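You operate a simulated robot arm through the tools that you are given. There is no shell and no other tool. Be economical: measure what you need, move in short steps, check, and stop when the job is done.

The job below is to be done with a simulated robot arm. You get a single attempt, and the scene is never put back.

Task
Bend the strip with green tape to 60 degrees.
Fine: set the stop pin, clamp the strip while bending, stand it in the grey tray; lever back, clamp free.

The check looks at the end state, three seconds after you hand in, the way a careful person would. Anything else that was tipped, shoved, dropped, spilled or broken makes it a failure.

Robot
A 6-joint arm with a two-finger parallel gripper, fixed in place. Base frame: the origin is at the foot of the arm, x ahead of it, y to its left, z up; the work surface is at about z = 0.85. Readings come in m, degrees, newtons and seconds.
With the tool pointing down near the work surface it reaches from about 0.26 to 0.68 m from the base axis. Its first joint turns from -66.0 to 66.0 degrees. Payload 2.9 kg.
The TCP is the grasp point between the finger pads, 0.03 m short of the fingertips. In the tool frame z runs along the fingers and y along their closing line. Largest opening 0.11 m; finger width 0.02, thickness 0.01; the body of the gripper, 0.048 by 0.112 m, starts 0.055 m behind the TCP.
Orientation is told as [roll, pitch, yaw] about the base's x, y, z axes, in that order, counted from this pose: with the fingers straight down and closing along the base's y, the tool's x points along the base's -x, its y along +y and its z along -z.

Tools
- The arm moves only by the tool arm_command. Its argument "moves" is a list of rows, each an object (a shift or turn left out is 0, a gripper value left out holds the last) with "jaw": the closure, from 0 (fully open) to 1 (shut); "offset": the shift along the tool's x, y, z in units of 50 mm (1.0 is 50 mm), a list of three; "rot": the turn, a rotation vector about the tool's x, y, z in units of 5 degrees (1.0 is 5 degrees), a list of three. In form: [{"jaw": jaw, "offset": [x, y, z], "rot": [rx, ry, rz]}, ...]. A call has 1 to 12 rows; each row shifts and turns the commanded pose from where the row before left it, along the tool's axes as they then stand. A call with a number of a shift or a turn outside -1 to 1 is refused whole. A row lasts 0.2 s, in which the tool goes at most 0.05 m and 8.6 degrees; a call with a longer step from one row to the next is refused whole, and so is a gripper value outside its range. Where a pose cannot be reached the arm comes as near as it can. A force on the tool above 40 N (or 10 N above the force at the start of the call, whichever is more), or a blocked arm, ends the call early, and 0.2 s more pass. The fingers move at their own pace (about 0.108 m/s each) and stop on an object; they squeeze with about 26 N. The grip force told is the motor's: it shows also when the fingers shut on nothing. Time passes only in rows, and 0.2 s behind the last, so rows that do not move let the fingers close. It gives the time, the measured TCP pose, the force on the tool (base axes), the opening and the grip force at its end, in the units of the frame above (readings bear some noise).
- Cameras (640 x 400 px; columns grow to the right, rows downward): "scene" is fixed at [0.0807, 0.4357, 1.3872]; the picture's right is [-0.73, -0.68, 0.00], its down [-0.36, 0.39, -0.85] and it looks along [0.58, -0.62, -0.53] (base axes); focal length 319 px, centre (320, 200). "wrist" rides on the gripper at [-0.036, 0, -0.057] in the tool frame; the picture's right is [0.00, -1.00, 0.00], its down [0.97, 0.00, -0.24] and it looks along [0.24, 0.00, 0.97] (tool axes); focal length 218 px, centre (320, 200). There is no depth. A picture from a camera that has moved, and an enlarged one, comes with that camera's place and axes in the base frame and with its lens.
- grab_frame(camera): a new picture of that camera. The clock stands still meanwhile.
- enlarge(camera, box): a new picture of the part [left, top, right, bottom] of that camera's present view, enlarged. The clock stands still meanwhile.
- job_done(): hands the job in; it is judged then, once.

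Work in short steps. Places have to be worked out from the pictures, the camera data and where the tool is seen: move nearer, look again, correct. Check each grasp and each placing, and mend what went wrong. You have 120 turns and 64 pictures in all, those below and enlarged ones among them. Open the gripper and draw the arm clear of the work before you hand the job in, unless the task says otherwise; then end with one line.

The tools are called after "Call:" as a command line: name --argument value ..., lists and objects as JSON in quotes. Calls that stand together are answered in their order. arm_command: Moves the arm, as the interface text tells. Its arguments: {"type":"object","properties":{"moves":{"type":"array","items":{"type":"object","properties":{"jaw":{"type":"number"},"offset":{"type":"array","items":{"type":"number"}},"rot":{"type":"array","items":{"type":"number"}}}}}},"required":["moves"]} The other tools are called the same way: grab_frame (camera) takes a picture; enlarge (camera, box) takes an enlarged picture of a part of a camera's view; job_done () hands the job in.

At the start:

```text
clock: 0.0
tool_pos: [0.4476, 0.0513, 1.1988]
ee_rot: [0.0, 0.0, 0.0]
ft_force: [0.3, 0.9, 0.8]
grip_width: 0.11
gripper_force: 0.1
```

scene: 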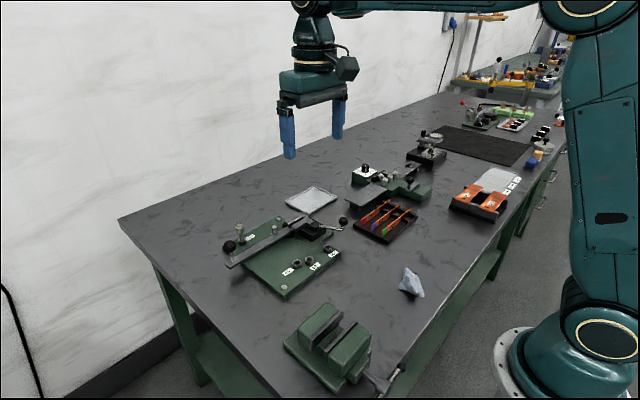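
wrist: 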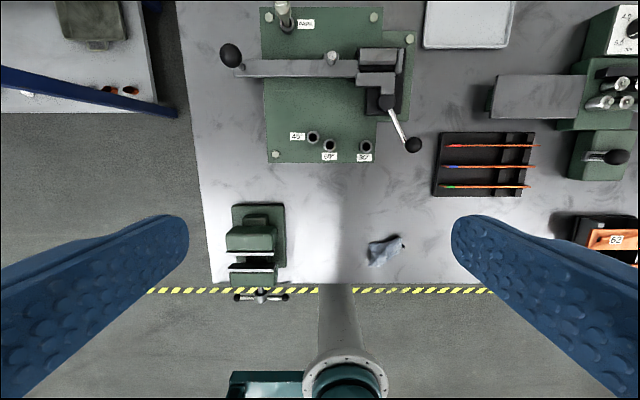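

The wrist view shows the bender (green plate with lever, clamp handle and 3 pin holes), the rack with three strips and a tray. I'll look closer first.

Call:
enlarge --camera "wrist" --box '[200, 0, 440, 170]'

Call:
enlarge --camera "scene" --box '[210, 170, 430, 310]'

Call:
enlarge --camera "wrist" --box '[410, 0, 640, 210]'

```text
2.35 times, centred on (320, 85) of wrist
camera zoom: at [0.4851, 0.0521, 1.2559], right [0.0, -1.0, 0.0], down [-0.97, 0.0, 0.24], along [-0.24, 0.0, -0.97], focal length 514 px, centre (320, 471)
```

zoom: 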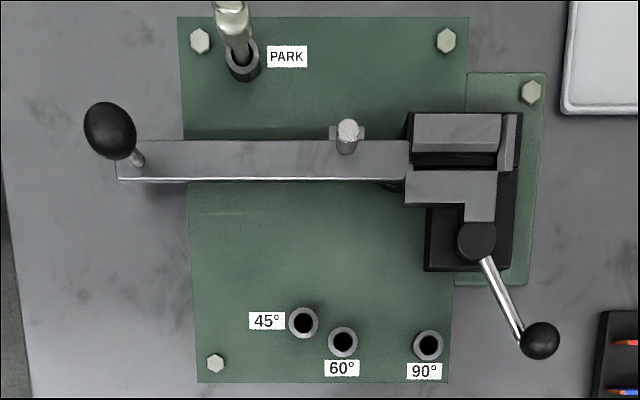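

```text
2.86 times, centred on (320, 240) of scene
camera zoom: at [0.0807, 0.4357, 1.3872], right [-0.73, -0.68, 0.0], down [-0.36, 0.39, -0.85], along [0.58, -0.62, -0.53], focal length 911 px, centre (320, 86)
```

zoom: 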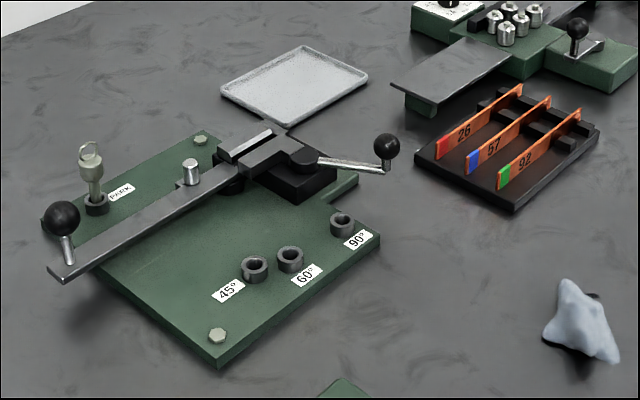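

```text
1.90 times, centred on (525, 105) of wrist
camera zoom: at [0.4851, 0.0521, 1.2559], right [0.0, -1.0, 0.0], down [-0.97, 0.0, 0.24], along [-0.24, 0.0, -0.97], focal length 416 px, centre (-70, 381)
```

zoom: 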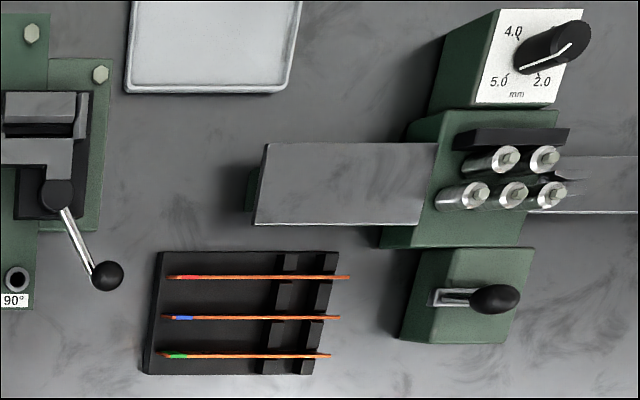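

The bender's lever is at rest along +y, the pin is in PARK, and the green strip is the row nearest the base. I'll move over the clamp for a close look.

Call:
arm_command --moves '[{"jaw": 0, "offset": [-0.75, -0.4, 0.5]}, {"offset": [-0.75, -0.4, 0.5]}, {"offset": [-0.75, -0.4, 0.5]}, {"offset": [-0.75, -0.4, 0.5]}, {}]'

Call:
grab_frame --camera "wrist"

Call:
enlarge --camera "scene" --box '[220, 200, 360, 290]'

```text
clock: 1.2
tool_pos: [0.5972, -0.0256, 1.0995]
ee_rot: [0.1, 0.0, 0.0]
ft_force: [-0.3, 0.2, 1.1]
grip_width: 0.1103
gripper_force: 0.0
```

```text
58 pictures are left
camera wrist: at [0.6344, -0.0253, 1.1567], right [0.0, -1.0, 0.0], down [-0.97, 0.0, 0.24], along [-0.24, 0.0, -0.97], focal length 218 px, centre (320, 200)
```

wrist: 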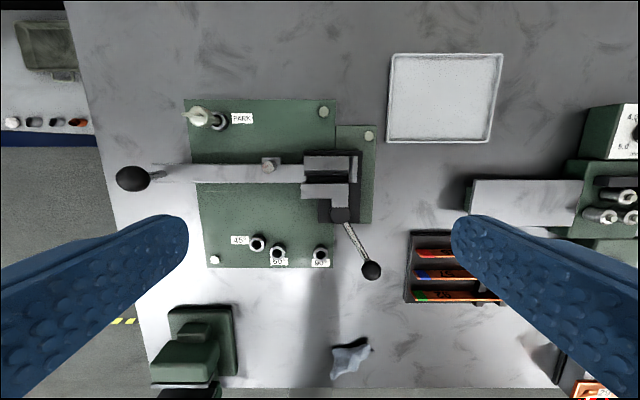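

```text
4.44 times, centred on (290, 245) of scene
camera zoom: at [0.0807, 0.4357, 1.3872], right [-0.73, -0.68, 0.0], down [-0.36, 0.39, -0.85], along [0.58, -0.62, -0.53], focal length 1417 px, centre (453, 0)
```

zoom: 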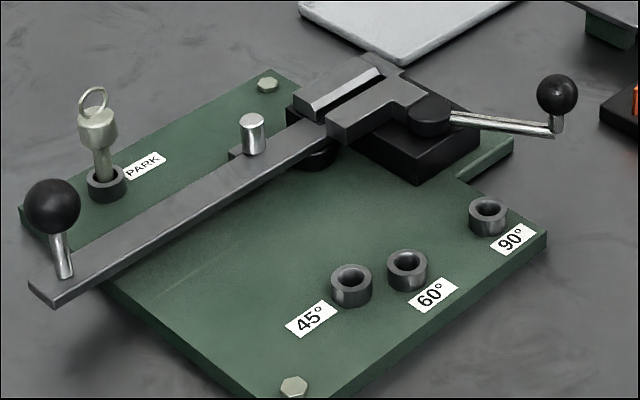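

Clear now: the strip stands on edge on top of the lever, between roller post and jaw line, its tail in the slot between the jaws. Enlarging to measure.

Call:
enlarge --camera "wrist" --box '[230, 120, 390, 220]'

Call:
enlarge --camera "wrist" --box '[170, 90, 350, 280]'

```text
4.00 times, centred on (310, 170) of wrist
camera zoom: at [0.6344, -0.0253, 1.1567], right [0.0, -1.0, 0.0], down [-0.97, 0.0, 0.24], along [-0.24, 0.0, -0.97], focal length 873 px, centre (360, 320)
```

zoom: 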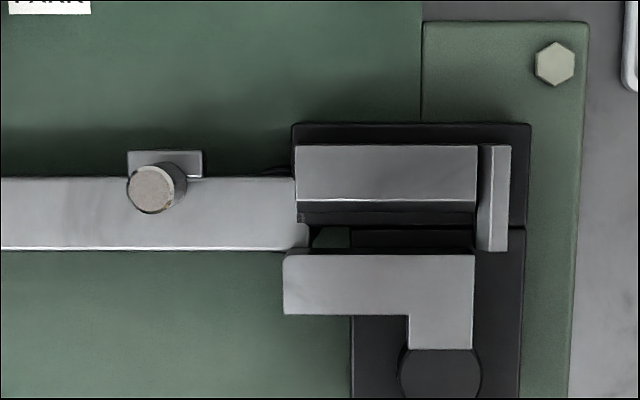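

```text
2.11 times, centred on (260, 185) of wrist
camera zoom: at [0.6344, -0.0253, 1.1567], right [0.0, -1.0, 0.0], down [-0.97, 0.0, 0.24], along [-0.24, 0.0, -0.97], focal length 460 px, centre (446, 232)
```

zoom: 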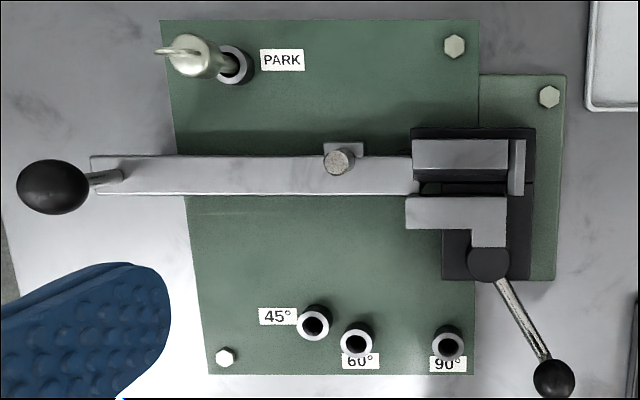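

I judge the park pin at (0.664, 0.098, knob z≈0.905), the 60° socket at (0.489, 0.035). Moving above the pin.

Call:
arm_command --moves '[{"jaw": 0.4, "offset": [-0.335, 0.618, 0.5]}, {"offset": [-0.335, 0.618, 0.5]}, {"offset": [-0.335, 0.618, 0.5]}, {"offset": [-0.335, 0.618, 0.5]}, {}]'

Call:
grab_frame --camera "wrist"

Call:
enlarge --camera "scene" --box '[200, 160, 340, 260]'

```text
clock: 2.4
tool_pos: [0.6614, 0.0943, 0.9959]
ee_rot: [0.0, 0.1, 0.0]
ft_force: [-0.2, -0.4, -0.3]
grip_width: 0.0661
gripper_force: 0.1
out of reach, approached as far as the arm can: row 4
```

```text
54 pictures are left
camera wrist: at [0.6981, 0.0954, 1.0528], right [0.0, -1.0, 0.0], down [-0.97, 0.0, 0.24], along [-0.24, 0.0, -0.97], focal length 218 px, centre (320, 200)
```

wrist: 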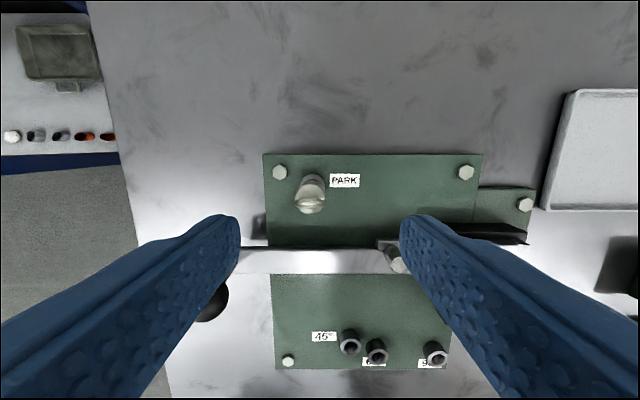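

```text
4.00 times, centred on (270, 210) of scene
camera zoom: at [0.0806, 0.4357, 1.3872], right [-0.73, -0.68, 0.0], down [-0.36, 0.39, -0.85], along [0.58, -0.62, -0.53], focal length 1275 px, centre (520, 160)
```

zoom: 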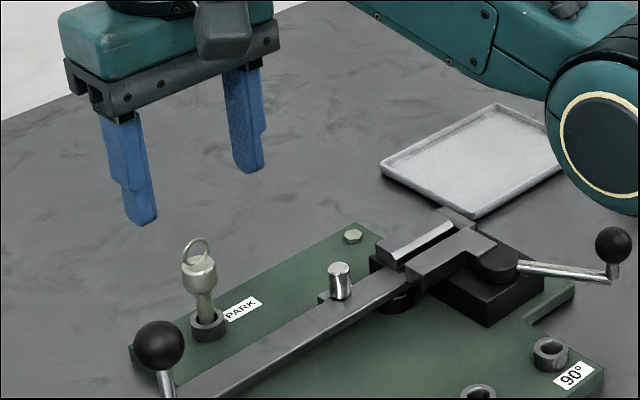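

Pin head is about (0.663, 0.101). I'll descend around it partway and check.

Call:
arm_command --moves '[{"offset": [0, 0.04, 0.5]}, {"offset": [0, 0.02, 0.5]}, {"offset": [0, 0, 0.4]}, {}]'

Call:
grab_frame --camera "wrist"

Call:
enlarge --camera "scene" --box '[200, 180, 320, 260]'

```text
clock: 3.4
tool_pos: [0.6703, 0.0969, 0.9281]
ee_rot: [0.0, 0.1, 0.0]
ft_force: [-0.9, -0.1, 0.6]
grip_width: 0.0663
gripper_force: 0.0
out of reach, approached as far as the arm can: row 2, 3
```

```text
52 pictures are left
camera wrist: at [0.7072, 0.0968, 0.9847], right [0.0, -1.0, 0.0], down [-0.97, 0.0, 0.24], along [-0.24, 0.0, -0.97], focal length 218 px, centre (320, 200)
```

wrist: 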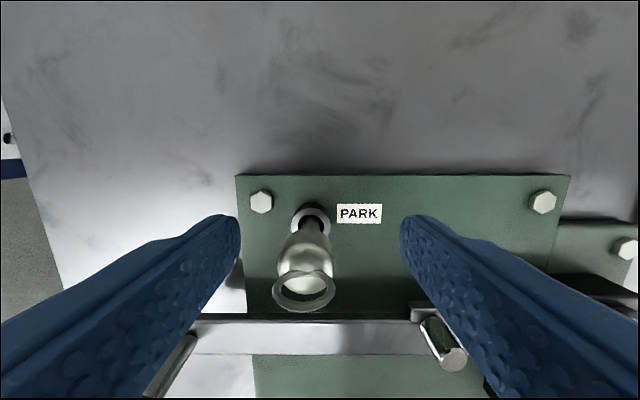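

```text
5.00 times, centred on (260, 220) of scene
camera zoom: at [0.0807, 0.4357, 1.3872], right [-0.73, -0.68, 0.0], down [-0.36, 0.39, -0.85], along [0.58, -0.62, -0.53], focal length 1594 px, centre (620, 100)
```

zoom: 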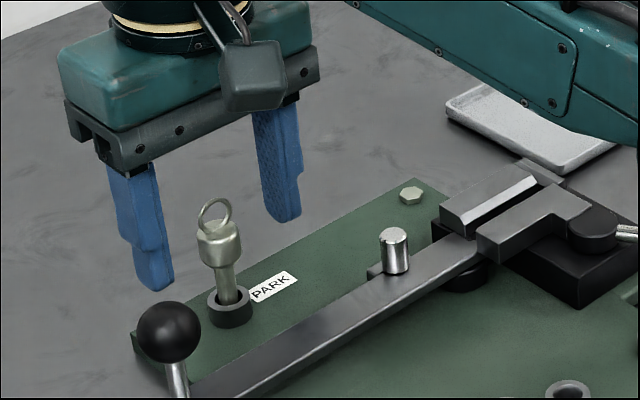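

The pin axis reads about (0.667, 0.102). I shift slightly, descend to grip height and close on the knob.

Call:
arm_command --moves '[{"offset": [0.06, 0.1, 0.2]}, {"offset": [0, 0, 0.2]}, {}, {"jaw": 0.95}, {}, {}]'

Call:
grab_frame --camera "wrist"

```text
clock: 4.8
tool_pos: [0.6709, 0.1023, 0.9082]
ee_rot: [-0.1, 0.2, 0.1]
ft_force: [-0.5, -1.9, -0.4]
grip_width: 0.0199
gripper_force: 26.3
out of reach, approached as far as the arm can: row 1
```

```text
50 pictures are left
camera wrist: at [0.7079, 0.1028, 0.9652], right [0.0, -1.0, 0.0], down [-0.97, 0.0, 0.24], along [-0.24, 0.0, -0.97], focal length 218 px, centre (320, 200)
```

wrist: 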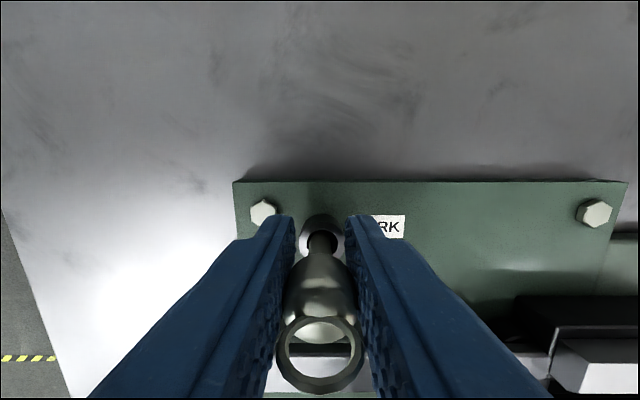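

Knob gripped (20 mm). Lifting straight up in small steps.

Call:
arm_command --moves '[{"offset": [0, 0, -0.25]}, {"offset": [0, 0, -0.25]}, {"offset": [0, 0, -0.25]}, {"offset": [0.02, 0, -0.25]}, {}]'

Call:
enlarge --camera "scene" --box '[200, 170, 340, 270]'

```text
clock: 6.0
tool_pos: [0.6661, 0.1037, 0.9582]
ee_rot: [0.0, 0.0, 0.0]
ft_force: [-0.5, 0.7, -0.6]
grip_width: 0.0199
gripper_force: 26.1
```

```text
4.00 times, centred on (270, 220) of scene
camera zoom: at [0.0807, 0.4357, 1.3872], right [-0.73, -0.68, 0.0], down [-0.36, 0.39, -0.85], along [0.58, -0.62, -0.53], focal length 1275 px, centre (520, 120)
```

zoom: 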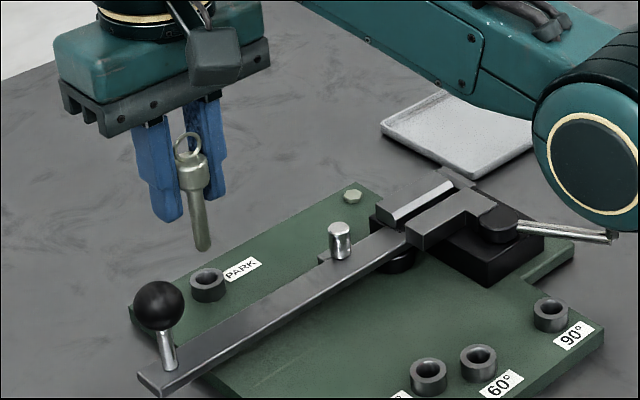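

Pin is free, its bottom ~66 mm below the TCP. Carrying it above the 60° socket.

Call:
arm_command --moves '[{"offset": [0.3, 0, -0.6]}, {"offset": [0.8, -0.25, 0]}, {"offset": [0.8, -0.3, 0]}, {"offset": [0.8, -0.4, 0]}, {"offset": [0.8, -0.4, 0]}, {}]'

Call:
grab_frame --camera "wrist"

Call:
enlarge --camera "scene" --box '[240, 170, 380, 300]'

```text
clock: 7.4
tool_pos: [0.4998, 0.0363, 0.9931]
ee_rot: [0.0, -0.1, 0.0]
ft_force: [-0.2, 1.0, 0.0]
grip_width: 0.02
gripper_force: 26.7
out of reach, approached as far as the arm can: row 1
```

```text
48 pictures are left
camera wrist: at [0.5366, 0.0367, 1.05], right [0.0, -1.0, 0.0], down [-0.97, 0.0, 0.24], along [-0.24, 0.0, -0.97], focal length 218 px, centre (320, 200)
```

wrist: 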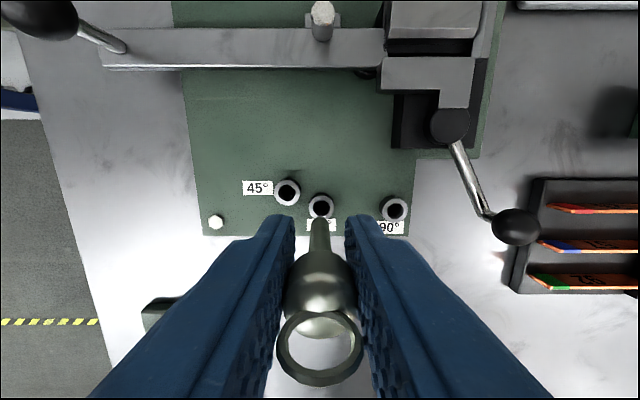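

```text
3.08 times, centred on (310, 235) of scene
camera zoom: at [0.0807, 0.4357, 1.3872], right [-0.73, -0.68, 0.0], down [-0.36, 0.39, -0.85], along [0.58, -0.62, -0.53], focal length 981 px, centre (351, 92)
```

zoom: 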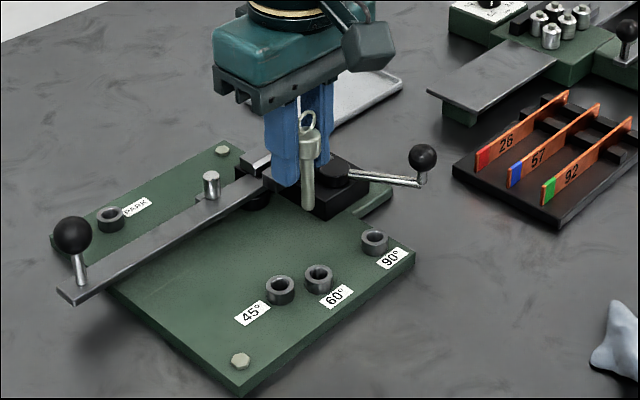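

The 60° socket is about (0.486, 0.036), top z≈0.866. I shift −x and lower until the pin tip is a bit above the socket, then check alignment.

Call:
arm_command --moves '[{"offset": [0.16, 0, 0.3]}, {"offset": [0, 0, 0.4]}, {}, {}]'

Call:
enlarge --camera "wrist" --box '[270, 160, 370, 260]'

Call:
enlarge --camera "scene" --box '[280, 210, 350, 270]'

```text
clock: 8.4
tool_pos: [0.4916, 0.036, 0.9555]
ee_rot: [0.1, 0.0, 0.0]
ft_force: [-0.4, 0.7, -0.4]
grip_width: 0.02
gripper_force: 25.8
```

```text
4.00 times, centred on (320, 210) of wrist
camera zoom: at [0.5284, 0.0362, 1.0129], right [0.0, -1.0, 0.0], down [-0.97, 0.0, 0.24], along [-0.24, 0.0, -0.97], focal length 873 px, centre (320, 160)
```

zoom: 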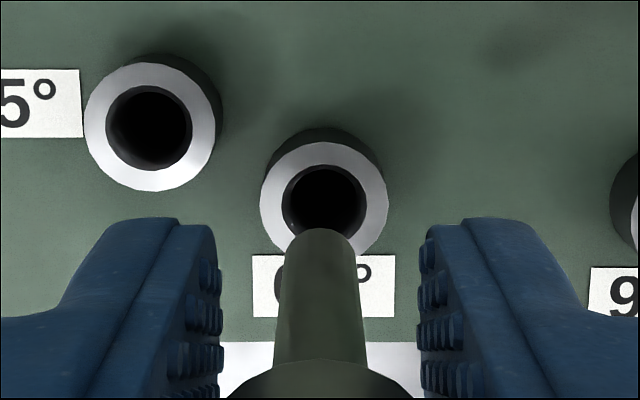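

```text
6.67 times, centred on (315, 240) of scene
camera zoom: at [0.0807, 0.4357, 1.3872], right [-0.73, -0.68, 0.0], down [-0.36, 0.39, -0.85], along [0.58, -0.62, -0.53], focal length 2125 px, centre (353, -67)
```

zoom: 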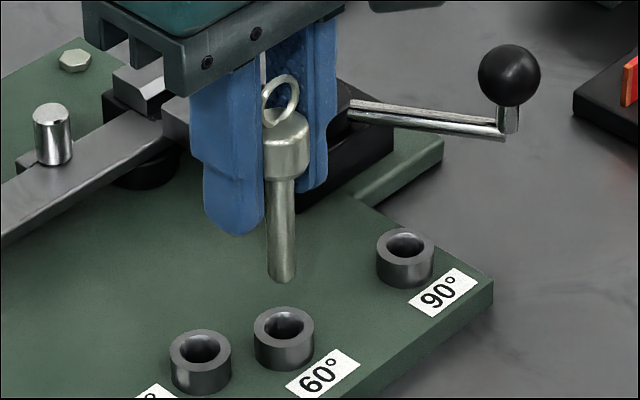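

Estimates roughly agree the pin is over the hole; parallax leaves a few mm doubt, so I lower to just above the rim and recheck, with a tiny −y correction.

Call:
arm_command --moves '[{"offset": [0, -0.015, 0.15]}, {"offset": [0, 0, 0.15]}, {}, {}]'

Call:
enlarge --camera "wrist" --box '[270, 160, 370, 260]'

Call:
enlarge --camera "scene" --box '[280, 210, 350, 270]'

```text
clock: 9.4
tool_pos: [0.492, 0.0361, 0.9407]
ee_rot: [0.0, 0.0, 0.1]
ft_force: [0.3, 0.2, -0.4]
grip_width: 0.02
gripper_force: 26.0
```

```text
4.00 times, centred on (320, 210) of wrist
camera zoom: at [0.5285, 0.0361, 0.9976], right [0.0, -1.0, 0.0], down [-0.97, 0.0, 0.24], along [-0.24, 0.0, -0.97], focal length 873 px, centre (320, 160)
```

zoom: 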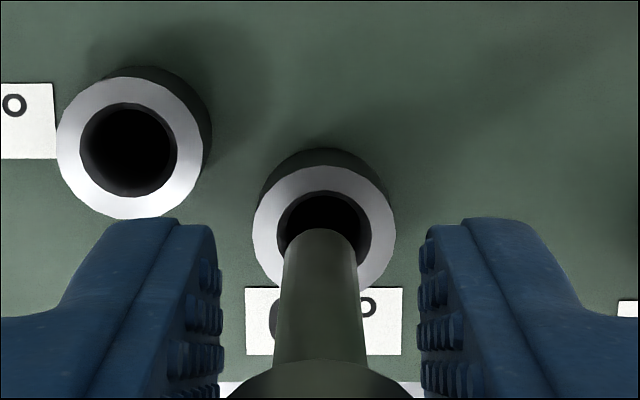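

```text
6.67 times, centred on (315, 240) of scene
camera zoom: at [0.0807, 0.4357, 1.3872], right [-0.73, -0.68, 0.0], down [-0.36, 0.39, -0.85], along [0.58, -0.62, -0.53], focal length 2125 px, centre (353, -67)
```

zoom: 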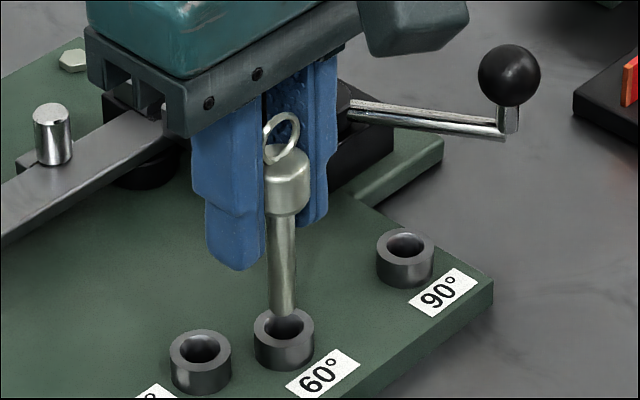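

Pin tip is ~4 mm above the rim. I nudge +x 1.5 mm, −y 0.6 mm, and lower gently.

Call:
arm_command --moves '[{"offset": [-0.03, -0.013, 0]}, {"offset": [0, 0, 0.1]}, {"offset": [0, 0, 0.06]}, {}]'

Call:
enlarge --camera "wrist" --box '[270, 160, 370, 260]'

Call:
enlarge --camera "scene" --box '[280, 210, 350, 270]'

```text
clock: 10.4
tool_pos: [0.493, 0.0342, 0.9335]
ee_rot: [0.0, 0.0, -0.1]
ft_force: [-0.4, 0.3, -1.2]
grip_width: 0.0199
gripper_force: 25.9
```

```text
4.00 times, centred on (320, 210) of wrist
camera zoom: at [0.5294, 0.0348, 0.9894], right [0.0, -1.0, 0.0], down [-0.97, 0.0, 0.24], along [-0.24, 0.0, -0.97], focal length 873 px, centre (320, 160)
```

zoom: 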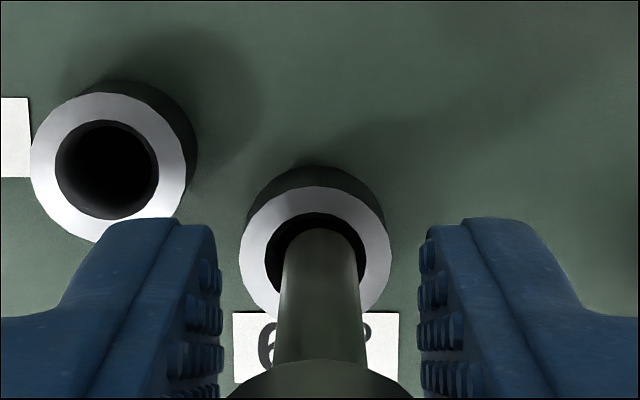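

```text
6.67 times, centred on (315, 240) of scene
camera zoom: at [0.0807, 0.4357, 1.3872], right [-0.73, -0.68, 0.0], down [-0.36, 0.39, -0.85], along [0.58, -0.62, -0.53], focal length 2125 px, centre (353, -67)
```

zoom: 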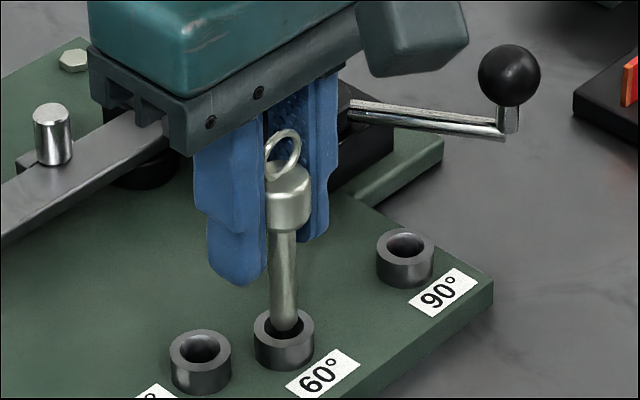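

Aligned within the hole mouth. Fine correction and lowering toward the seated height (TCP ≈0.908).

Call:
arm_command --moves '[{"offset": [-0.01, 0.008, 0.1]}, {"offset": [0, 0, 0.15]}, {"offset": [0, 0, 0.15]}, {"offset": [0, 0, 0.1]}, {}]'

Call:
enlarge --camera "scene" --box '[280, 210, 350, 270]'

```text
clock: 11.6
tool_pos: [0.4942, 0.0359, 0.9078]
ee_rot: [0.0, 0.1, -0.1]
ft_force: [-11.5, 0.2, 16.4]
grip_width: 0.02
gripper_force: 26.3
```

```text
6.67 times, centred on (315, 240) of scene
camera zoom: at [0.0801, 0.4357, 1.3872], right [-0.73, -0.68, 0.0], down [-0.36, 0.39, -0.85], along [0.58, -0.62, -0.53], focal length 2125 px, centre (353, -67)
```

zoom: 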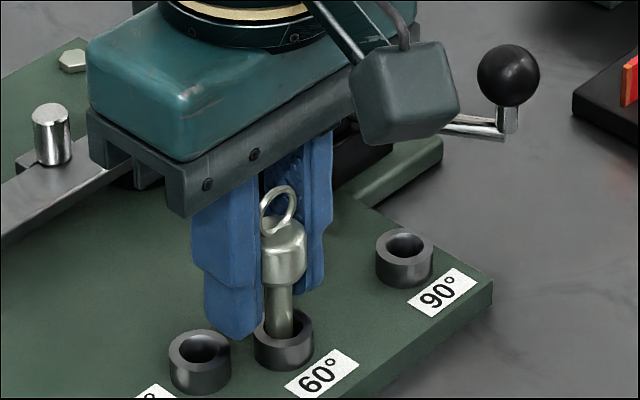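

Pin is seated at the same height as when parked, with slight side load; I relieve it and release, then rise.

Call:
arm_command --moves '[{"offset": [0.025, 0, 0]}, {}, {"jaw": 0.6}, {}, {"offset": [0, 0, -0.8]}, {"offset": [0, 0, -1]}, {}]'

Call:
enlarge --camera "scene" --box '[280, 210, 350, 270]'

Call:
grab_frame --camera "wrist"

```text
clock: 13.2
tool_pos: [0.4938, 0.0368, 0.9965]
ee_rot: [0.0, 0.0, 0.0]
ft_force: [0.0, 0.5, 0.5]
grip_width: 0.0439
gripper_force: 0.0
```

```text
6.67 times, centred on (315, 240) of scene
camera zoom: at [0.0806, 0.4357, 1.3872], right [-0.73, -0.68, 0.0], down [-0.36, 0.39, -0.85], along [0.58, -0.62, -0.53], focal length 2125 px, centre (353, -67)
```

zoom: 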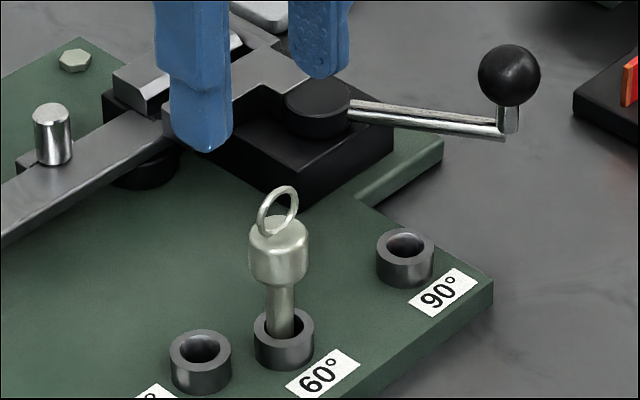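

```text
38 pictures are left
camera wrist: at [0.5298, 0.0357, 1.054], right [0.0, -1.0, 0.0], down [-0.97, 0.0, 0.24], along [-0.24, 0.0, -0.97], focal length 218 px, centre (320, 200)
```

wrist: 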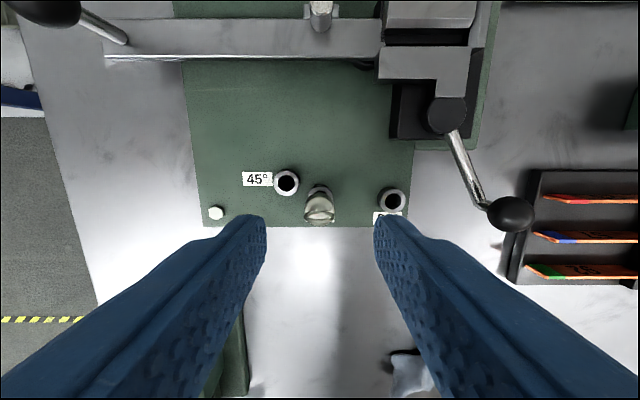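

Pin is set in 60°. Now I go above the rack and turn the gripper 90° so the fingers close along x across the strip.

Call:
arm_command --moves '[{"offset": [0.3, -0.9, -0.2]}, {"offset": [0.3, -0.9, 0]}, {"offset": [0.3, -0.9, 0]}, {"offset": [0.3, -0.9, 0]}, {"offset": [0.28, -0.9, 0]}, {"rot": [0, 0, -1]}, {"rot": [0, 0, -1]}, {"rot": [0, 0, -1]}, {"rot": [0, 0, -1]}, {"rot": [0, 0, -1]}, {"rot": [0, 0, -1]}, {"rot": [0, 0, -1]}]'

Call:
arm_command --moves '[{"rot": [0, 0, -1]}, {"rot": [0, 0, -1]}, {"rot": [0, 0, -1]}, {"rot": [0, 0, -1]}, {"rot": [0, 0, -1]}, {"rot": [0, 0, -1]}, {"rot": [0, 0, -1]}, {"rot": [0, 0, -1]}, {"rot": [0, 0, -1]}, {"rot": [0, 0, -1]}, {"rot": [0, 0, -1]}, {}]'

Call:
grab_frame --camera "wrist"

Call:
enlarge --camera "scene" --box '[340, 180, 440, 260]'

```text
clock: 15.8
tool_pos: [0.4186, -0.1887, 1.0071]
ee_rot: [0.0, -0.1, 35.1]
ft_force: [0.0, 1.1, 0.8]
grip_width: 0.0442
gripper_force: 0.0
```

```text
clock: 18.4
tool_pos: [0.4183, -0.1888, 1.0067]
ee_rot: [0.0, 0.0, 90.2]
ft_force: [-1.0, -0.5, -0.5]
grip_width: 0.0438
gripper_force: 0.2
```

```text
37 pictures are left
camera wrist: at [0.4192, -0.153, 1.0642], right [1.0, 0.0, 0.0], down [0.0, -0.97, 0.24], along [0.0, -0.24, -0.97], focal length 218 px, centre (320, 200)
```

wrist: 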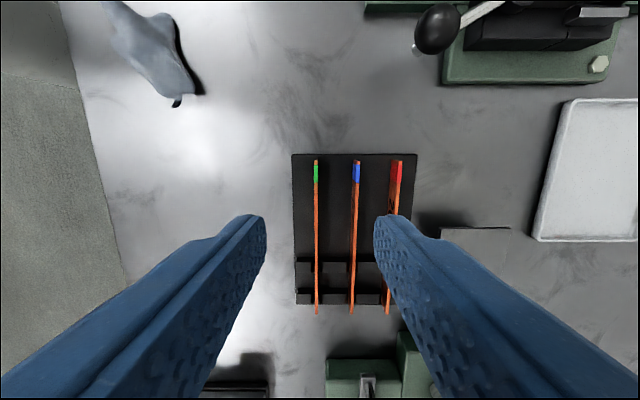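

```text
5.00 times, centred on (390, 220) of scene
camera zoom: at [0.0807, 0.4357, 1.3872], right [-0.73, -0.68, 0.0], down [-0.36, 0.39, -0.85], along [0.58, -0.62, -0.53], focal length 1594 px, centre (-30, 100)
```

zoom: 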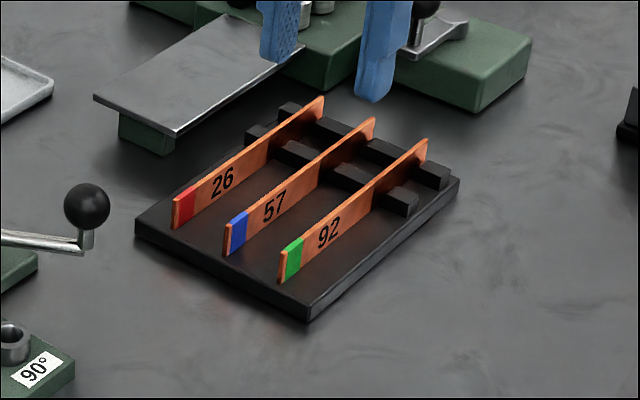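

Green strip: x≈0.416, tape end y≈−0.164, far end −0.314, top z≈0.882. I narrow the fingers to 25 mm and descend over it near the tape end.

Call:
arm_command --moves '[{"jaw": 0.77, "offset": [0.04, 0.04, 0.4]}, {"offset": [0, 0, 0.6]}, {"offset": [0, 0, 0.6]}, {}]'

Call:
grab_frame --camera "wrist"

```text
clock: 19.4
tool_pos: [0.4154, -0.1914, 0.9273]
ee_rot: [0.0, 0.0, 90.1]
ft_force: [0.4, 0.7, -1.1]
grip_width: 0.0253
gripper_force: 0.1
```

```text
35 pictures are left
camera wrist: at [0.4174, -0.1551, 0.9832], right [1.0, 0.0, 0.0], down [0.0, -0.97, 0.24], along [0.0, -0.24, -0.97], focal length 218 px, centre (320, 200)
```

wrist: 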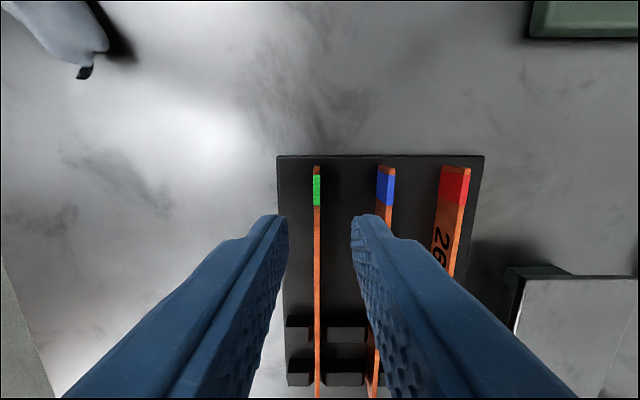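

Strip is centered between the fingers and blue stays clear. Lowering and closing.

Call:
arm_command --moves '[{"offset": [0, 0.03, 0.3]}, {"offset": [0, 0, 0.3]}, {}, {"jaw": 1.0}, {}, {}]'

```text
clock: 20.8
tool_pos: [0.4161, -0.1913, 0.8959]
ee_rot: [0.0, 0.0, 90.0]
ft_force: [0.1, 0.4, -0.1]
grip_width: 0.002
gripper_force: 25.7
```

Gripped at 2 mm thickness. Lift and look.

Call:
arm_command --moves '[{"offset": [0, 0, -0.3]}, {"offset": [0, 0, -0.6]}, {"offset": [0, 0, -0.8]}, {"offset": [0, 0, -0.6]}, {}]'

Call:
grab_frame --camera "scene"

```text
clock: 22.0
tool_pos: [0.4144, -0.192, 1.0125]
ee_rot: [0.0, 0.0, 90.1]
ft_force: [0.3, -0.4, -1.1]
grip_width: 0.0023
gripper_force: 26.1
```

```text
34 pictures are left
```

scene: 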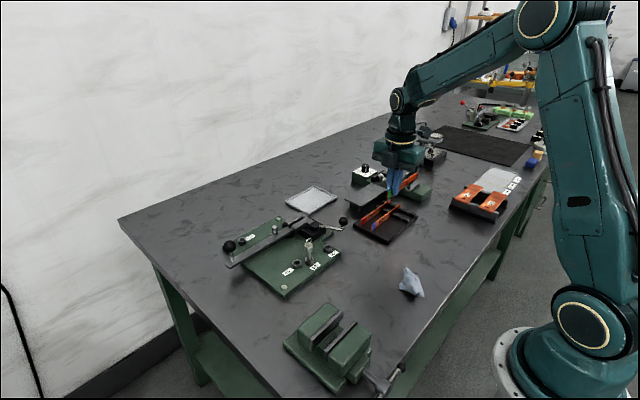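

Strip is held well. Carrying it above the clamp/lever line.

Call:
arm_command --moves '[{"offset": [-0.734, -0.53, 0]}, {"offset": [-0.734, -0.53, 0]}, {"offset": [-0.734, -0.53, 0]}, {"offset": [-0.734, -0.53, 0]}, {"offset": [-0.734, -0.53, 0]}, {"offset": [-0.734, -0.53, 0]}, {"offset": [-0.734, -0.53, 0]}, {}]'

Call:
grab_frame --camera "wrist"

Call:
enlarge --camera "scene" --box '[220, 180, 360, 270]'

```text
clock: 23.8
tool_pos: [0.6009, 0.0662, 1.0106]
ee_rot: [0.0, 0.0, 90.0]
ft_force: [0.1, 0.6, -1.5]
grip_width: 0.0019
gripper_force: 25.8
```

```text
33 pictures are left
camera wrist: at [0.6009, 0.1022, 1.0677], right [1.0, 0.0, 0.0], down [0.0, -0.97, 0.24], along [0.0, -0.24, -0.97], focal length 218 px, centre (320, 200)
```

wrist: 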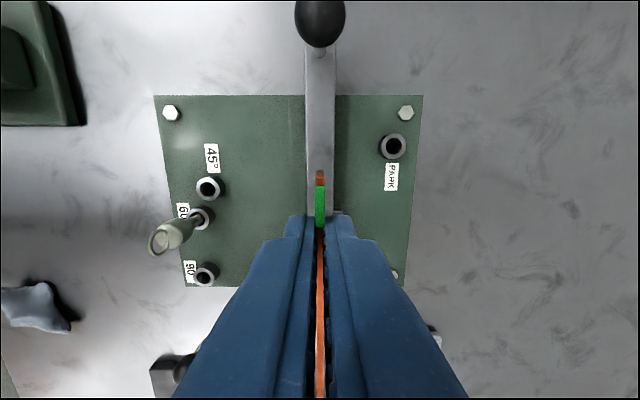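

```text
4.44 times, centred on (290, 225) of scene
camera zoom: at [0.0807, 0.4357, 1.3872], right [-0.73, -0.68, 0.0], down [-0.36, 0.39, -0.85], along [0.58, -0.62, -0.53], focal length 1417 px, centre (453, 89)
```

zoom: 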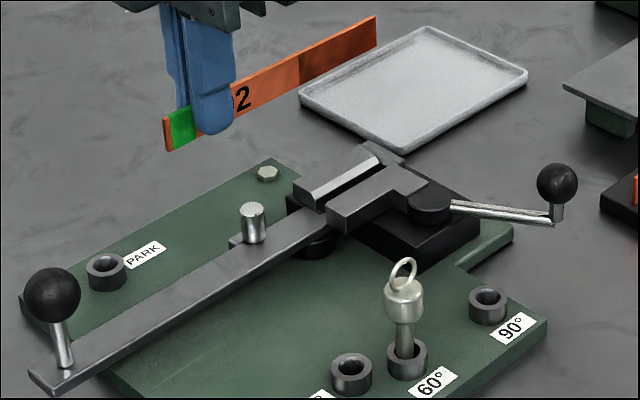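

Lever centreline and strip line up at x≈0.60; slot spans x≈0.590–0.604. I shift to x≈0.598 and lower until the strip's lower edge is just above the jaw tops.

Call:
arm_command --moves '[{"offset": [0, 0.06, 0.6]}, {"offset": [0, 0, 0.6]}, {"offset": [0, 0, 0.45]}, {}, {}]'

Call:
enlarge --camera "scene" --box '[250, 200, 340, 260]'

Call:
enlarge --camera "wrist" --box '[240, 200, 400, 400]'

```text
clock: 25.0
tool_pos: [0.5973, 0.0644, 0.9284]
ee_rot: [0.0, 0.0, 90.0]
ft_force: [-1.0, -0.4, -1.0]
grip_width: 0.0023
gripper_force: 26.2
```

```text
6.67 times, centred on (295, 230) of scene
camera zoom: at [0.0807, 0.4357, 1.3872], right [-0.73, -0.68, 0.0], down [-0.36, 0.39, -0.85], along [0.58, -0.62, -0.53], focal length 2125 px, centre (487, 0)
```

zoom: 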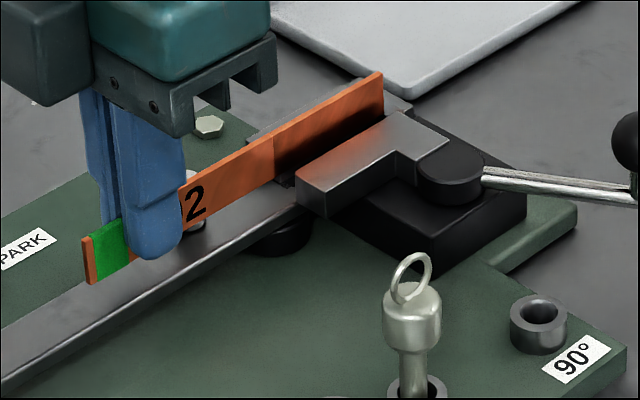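

```text
2.00 times, centred on (320, 300) of wrist
camera zoom: at [0.5978, 0.1013, 0.9852], right [1.0, 0.0, 0.0], down [0.0, -0.97, 0.24], along [0.0, -0.24, -0.97], focal length 436 px, centre (320, 0)
```

zoom: 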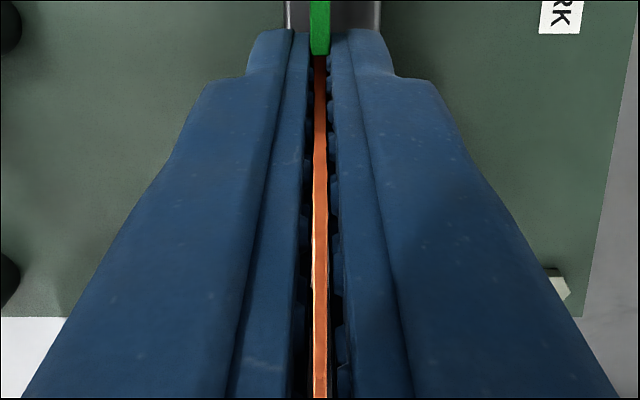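

The strip is positioned between the jaws in the view. Lowering slowly.

Call:
arm_command --moves '[{"offset": [0, 0, 0.15]}, {"offset": [0, 0, 0.1]}, {"offset": [0, 0, 0.1]}, {}, {}]'

Call:
enlarge --camera "scene" --box '[250, 200, 340, 260]'

```text
clock: 26.2
tool_pos: [0.598, 0.0661, 0.9124]
ee_rot: [-0.3, 0.0, 90.1]
ft_force: [-5.2, 4.0, 24.4]
grip_width: 0.002
gripper_force: 25.5
```

```text
6.67 times, centred on (295, 230) of scene
camera zoom: at [0.0801, 0.4357, 1.3872], right [-0.73, -0.68, 0.0], down [-0.36, 0.39, -0.85], along [0.58, -0.62, -0.53], focal length 2125 px, centre (487, 0)
```

zoom: 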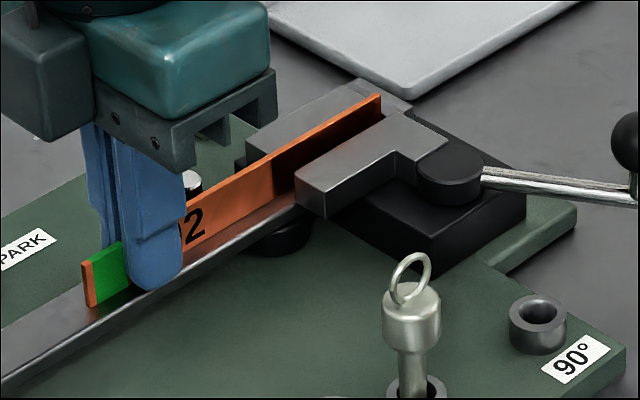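

Contact at TCP z 0.912 with ~24 N. I check in detail whether it is fully seated on lever/slot floor.

Call:
enlarge --camera "scene" --box '[258, 208, 318, 248]'

```text
10.00 times, centred on (288, 228) of scene
camera zoom: at [0.0801, 0.4357, 1.3872], right [-0.73, -0.68, 0.0], down [-0.36, 0.39, -0.85], along [0.58, -0.62, -0.53], focal length 3187 px, centre (640, -80)
```

zoom: 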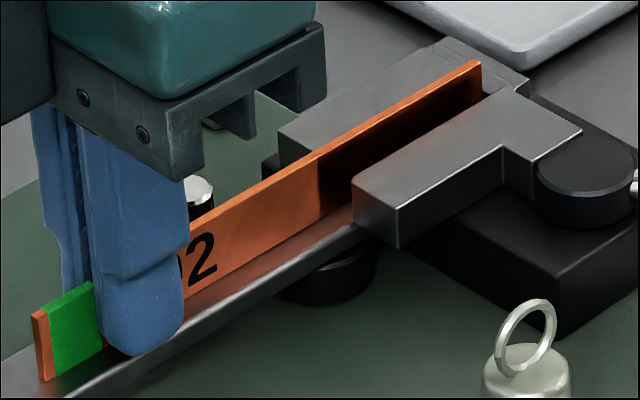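

It stands on the lever. I relieve the down-force slightly and press the tail gently toward the end stop.

Call:
arm_command --moves '[{"offset": [0, 0, -0.03]}, {"offset": [0.03, 0, 0]}, {"offset": [0.03, 0, 0]}, {}]'

```text
clock: 27.2
tool_pos: [0.5976, 0.0624, 0.9145]
ee_rot: [-0.1, 0.0, 90.1]
ft_force: [2.1, 11.6, 13.0]
grip_width: 0.0021
gripper_force: 25.8
```

Tail touches the stop (11 N). Now I ease the strip toward the fixed jaw/roller so it leans there before release.

Call:
arm_command --moves '[{"offset": [-0.01, 0, -0.02]}, {"offset": [0, -0.04, 0]}, {"offset": [0, -0.03, 0]}, {}]'

```text
clock: 28.2
tool_pos: [0.5998, 0.0623, 0.9143]
ee_rot: [0.1, -0.1, 90.1]
ft_force: [-2.5, 12.4, 0.0]
grip_width: 0.0024
gripper_force: 26.6
```

Call:
arm_command --moves '[{"offset": [-0.02, -0.04, 0]}, {"offset": [0, -0.03, 0]}, {}]'

Call:
enlarge --camera "scene" --box '[258, 208, 318, 248]'

```text
clock: 29.0
tool_pos: [0.6016, 0.063, 0.9125]
ee_rot: [0.3, 0.1, 89.8]
ft_force: [-21.7, -2.5, 2.2]
grip_width: 0.0023
gripper_force: 25.8
```

```text
10.00 times, centred on (288, 228) of scene
camera zoom: at [0.0801, 0.4356, 1.3872], right [-0.73, -0.68, 0.0], down [-0.36, 0.39, -0.85], along [0.58, -0.62, -0.53], focal length 3187 px, centre (640, -80)
```

zoom: 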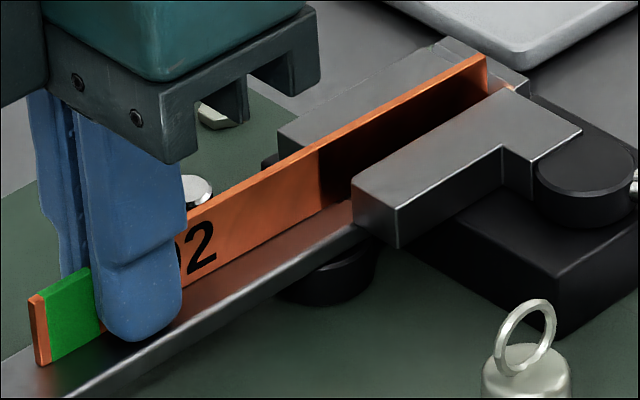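

Strip now lies against the fixed jaw and roller. Ease off, release, rise.

Call:
arm_command --moves '[{"offset": [0, 0.025, 0]}, {}, {"jaw": 0.85}, {}, {"offset": [0, 0, -0.5]}, {"offset": [0, 0, -0.9]}, {"offset": [0, 0, -0.9]}, {}]'

Call:
enlarge --camera "scene" --box '[240, 190, 360, 270]'

Call:
grab_frame --camera "wrist"

```text
clock: 30.8
tool_pos: [0.6048, 0.0641, 1.029]
ee_rot: [0.0, 0.1, 90.1]
ft_force: [1.1, -0.3, -0.3]
grip_width: 0.0165
gripper_force: 0.0
```

```text
5.00 times, centred on (300, 230) of scene
camera zoom: at [0.0806, 0.4357, 1.3872], right [-0.73, -0.68, 0.0], down [-0.36, 0.39, -0.85], along [0.58, -0.62, -0.53], focal length 1594 px, centre (420, 50)
```

zoom: 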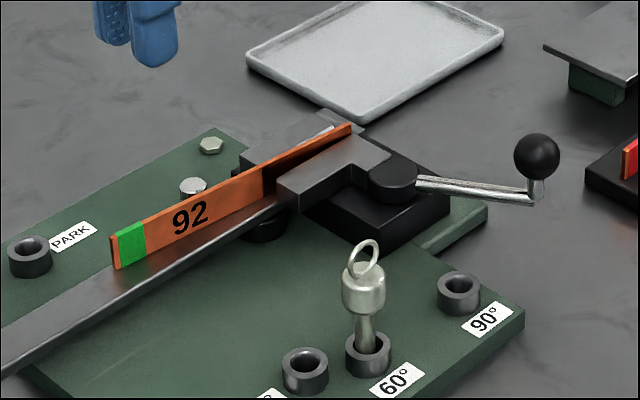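

```text
25 pictures are left
camera wrist: at [0.6049, 0.0996, 1.0868], right [1.0, 0.0, 0.0], down [0.0, -0.97, 0.24], along [0.0, -0.24, -0.97], focal length 218 px, centre (320, 200)
```

wrist: 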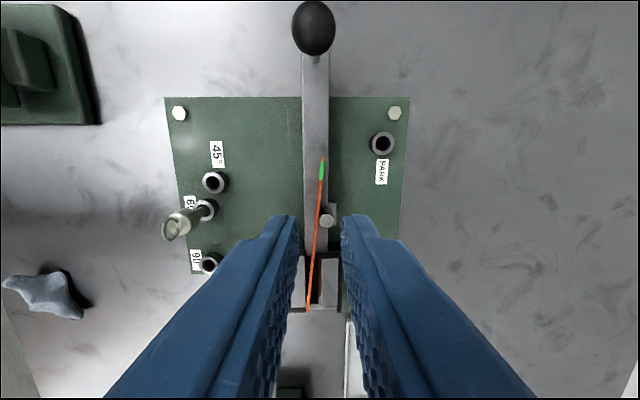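

Strip is standing, slightly skewed; clamping will square it. Next I go over the clamp-handle ball, est. (0.485, −0.087, 0.912), turning the gripper so the fingers straddle it along the swing direction.

Call:
arm_command --moves '[{"jaw": 0.65, "offset": [0.755, 0.6, 0.1]}, {"offset": [0.755, 0.6, 0.1]}, {"offset": [0.755, 0.6, 0.1]}, {"offset": [0.755, 0.6, 0.1]}, {"rot": [0, 0, 1]}, {"rot": [0, 0, 1]}, {"rot": [0, 0, 1]}, {"rot": [0, 0, 1]}, {"rot": [0, 0, 1]}, {"rot": [0, 0, 1]}, {"rot": [0, 0, 1]}, {"rot": [0, 0, 1]}]'

Call:
arm_command --moves '[{"rot": [0, 0, 1]}, {"rot": [0, 0, 1]}, {"rot": [0, 0, 1]}, {}]'

Call:
grab_frame --camera "wrist"

```text
clock: 33.4
tool_pos: [0.4845, -0.0863, 1.01]
ee_rot: [0.0, 0.0, 49.9]
ft_force: [0.7, 0.2, 0.3]
grip_width: 0.0383
gripper_force: 0.0
```

```text
clock: 34.4
tool_pos: [0.484, -0.0871, 1.0093]
ee_rot: [0.0, 0.0, 35.0]
ft_force: [-0.2, -0.1, -0.2]
grip_width: 0.0386
gripper_force: 0.0
```

```text
24 pictures are left
camera wrist: at [0.5137, -0.0661, 1.0666], right [0.57, -0.82, 0.0], down [-0.8, -0.56, 0.24], along [-0.2, -0.14, -0.97], focal length 218 px, centre (320, 200)
```

wrist: 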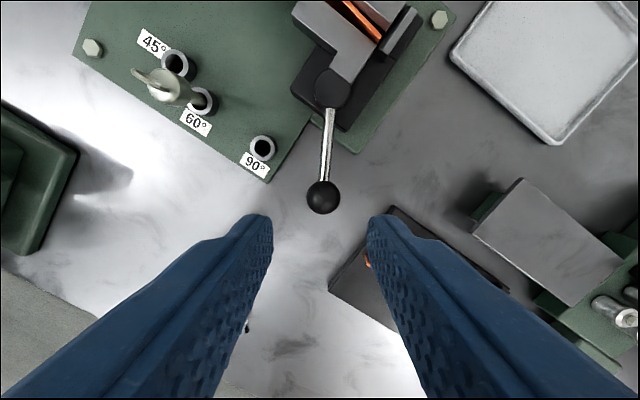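

Ball confirmed at (0.485, −0.089), pivot (0.551, −0.051), radius 76 mm. Descend to straddle it with ~30 mm opening and check.

Call:
arm_command --moves '[{"offset": [0, 0, 0.7]}, {"offset": [0, -0.03, 0.6]}, {"offset": [0, 0, 0.55], "jaw": 0.73}, {}, {}]'

Call:
grab_frame --camera "wrist"

```text
clock: 35.6
tool_pos: [0.4836, -0.0867, 0.9171]
ee_rot: [0.0, 0.0, 35.0]
ft_force: [-1.4, -0.4, -0.6]
grip_width: 0.0296
gripper_force: 0.0
```

```text
23 pictures are left
camera wrist: at [0.5144, -0.0658, 0.9743], right [0.57, -0.82, 0.0], down [-0.8, -0.56, 0.24], along [-0.2, -0.14, -0.97], focal length 218 px, centre (320, 200)
```

wrist: 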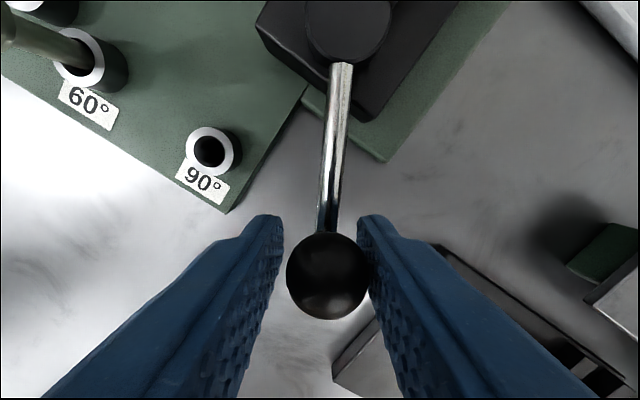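

Ball is between the fingers. I swing it counter-clockwise (toward −y) with the tool following the arc and see the force.

Call:
arm_command --moves '[{"offset": [0, -0.13, 0]}, {"offset": [0, -0.133, 0], "rot": [0, 0, -1]}, {"offset": [0, -0.133, 0], "rot": [0, 0, -1]}, {"offset": [0, -0.133, 0], "rot": [0, 0, -1]}, {"offset": [0, -0.133, 0], "rot": [0, 0, -1]}, {}]'

Call:
grab_frame --camera "wrist"

```text
clock: 37.0
tool_pos: [0.5069, -0.1136, 0.918]
ee_rot: [0.1, 0.1, 55.0]
ft_force: [-0.6, 0.7, -0.1]
grip_width: 0.0299
gripper_force: 0.1
```

```text
22 pictures are left
camera wrist: at [0.5271, -0.0842, 0.9746], right [0.82, -0.57, 0.0], down [-0.56, -0.8, 0.24], along [-0.14, -0.2, -0.97], focal length 218 px, centre (320, 200)
```

wrist: 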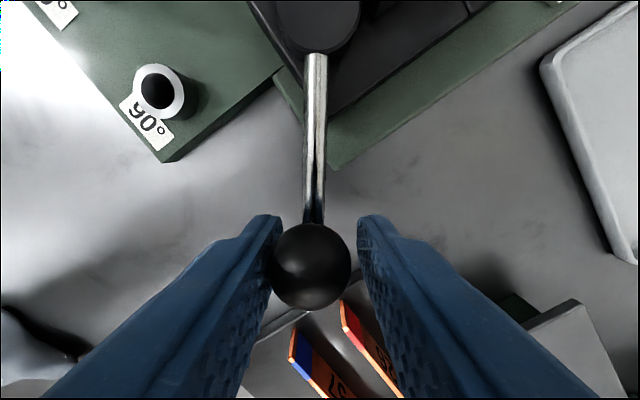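

Handle moves freely. Continue the arc.

Call:
arm_command --moves '[{"offset": [0, -0.133, 0], "rot": [0, 0, -1]}, {"offset": [0, -0.133, 0], "rot": [0, 0, -1]}, {"offset": [0, -0.133, 0], "rot": [0, 0, -1]}, {"offset": [0, -0.133, 0], "rot": [0, 0, -1]}, {"offset": [0, -0.133, 0], "rot": [0, 0, -1]}, {"offset": [0, -0.133, 0], "rot": [0, 0, -1]}, {}]'

Call:
enlarge --camera "scene" --box '[240, 190, 360, 270]'

```text
clock: 38.6
tool_pos: [0.5443, -0.1289, 0.9172]
ee_rot: [-0.1, 0.0, 85.1]
ft_force: [2.5, -0.2, 1.0]
grip_width: 0.0304
gripper_force: 0.7
```

```text
5.00 times, centred on (300, 230) of scene
camera zoom: at [0.0807, 0.4357, 1.3872], right [-0.73, -0.68, 0.0], down [-0.36, 0.39, -0.85], along [0.58, -0.62, -0.53], focal length 1594 px, centre (420, 50)
```

zoom: 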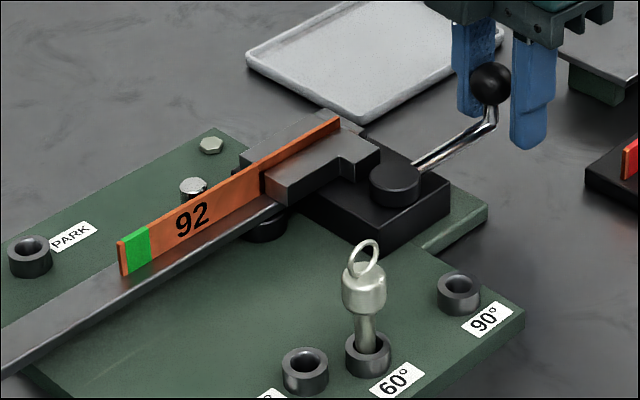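

The jaw has moved up to the strip and squared it. I push a bit further to be sure it's tight.

Call:
arm_command --moves '[{"offset": [0, -0.133, 0], "rot": [0, 0, -1]}, {"offset": [0, -0.133, 0], "rot": [0, 0, -1]}, {"offset": [0, -0.133, 0], "rot": [0, 0, -1]}, {}]'

Call:
grab_frame --camera "wrist"

```text
clock: 39.6
tool_pos: [0.5595, -0.1259, 0.916]
ee_rot: [0.7, -0.1, 100.0]
ft_force: [-28.8, 5.2, 2.9]
grip_width: 0.044
gripper_force: 14.0
```

```text
20 pictures are left
camera wrist: at [0.5541, -0.0914, 0.9735], right [0.98, 0.17, -0.01], down [0.17, -0.96, 0.24], along [0.03, -0.23, -0.97], focal length 218 px, centre (320, 200)
```

wrist: 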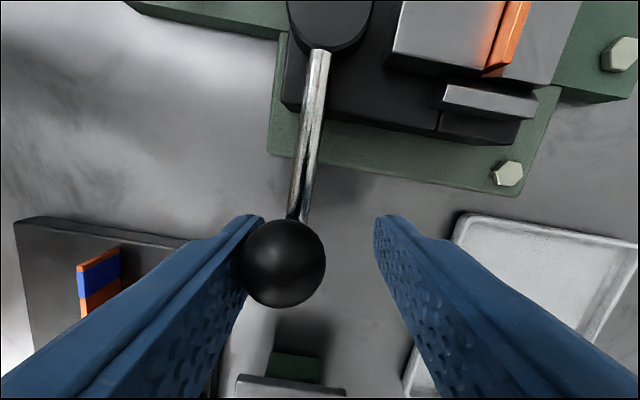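

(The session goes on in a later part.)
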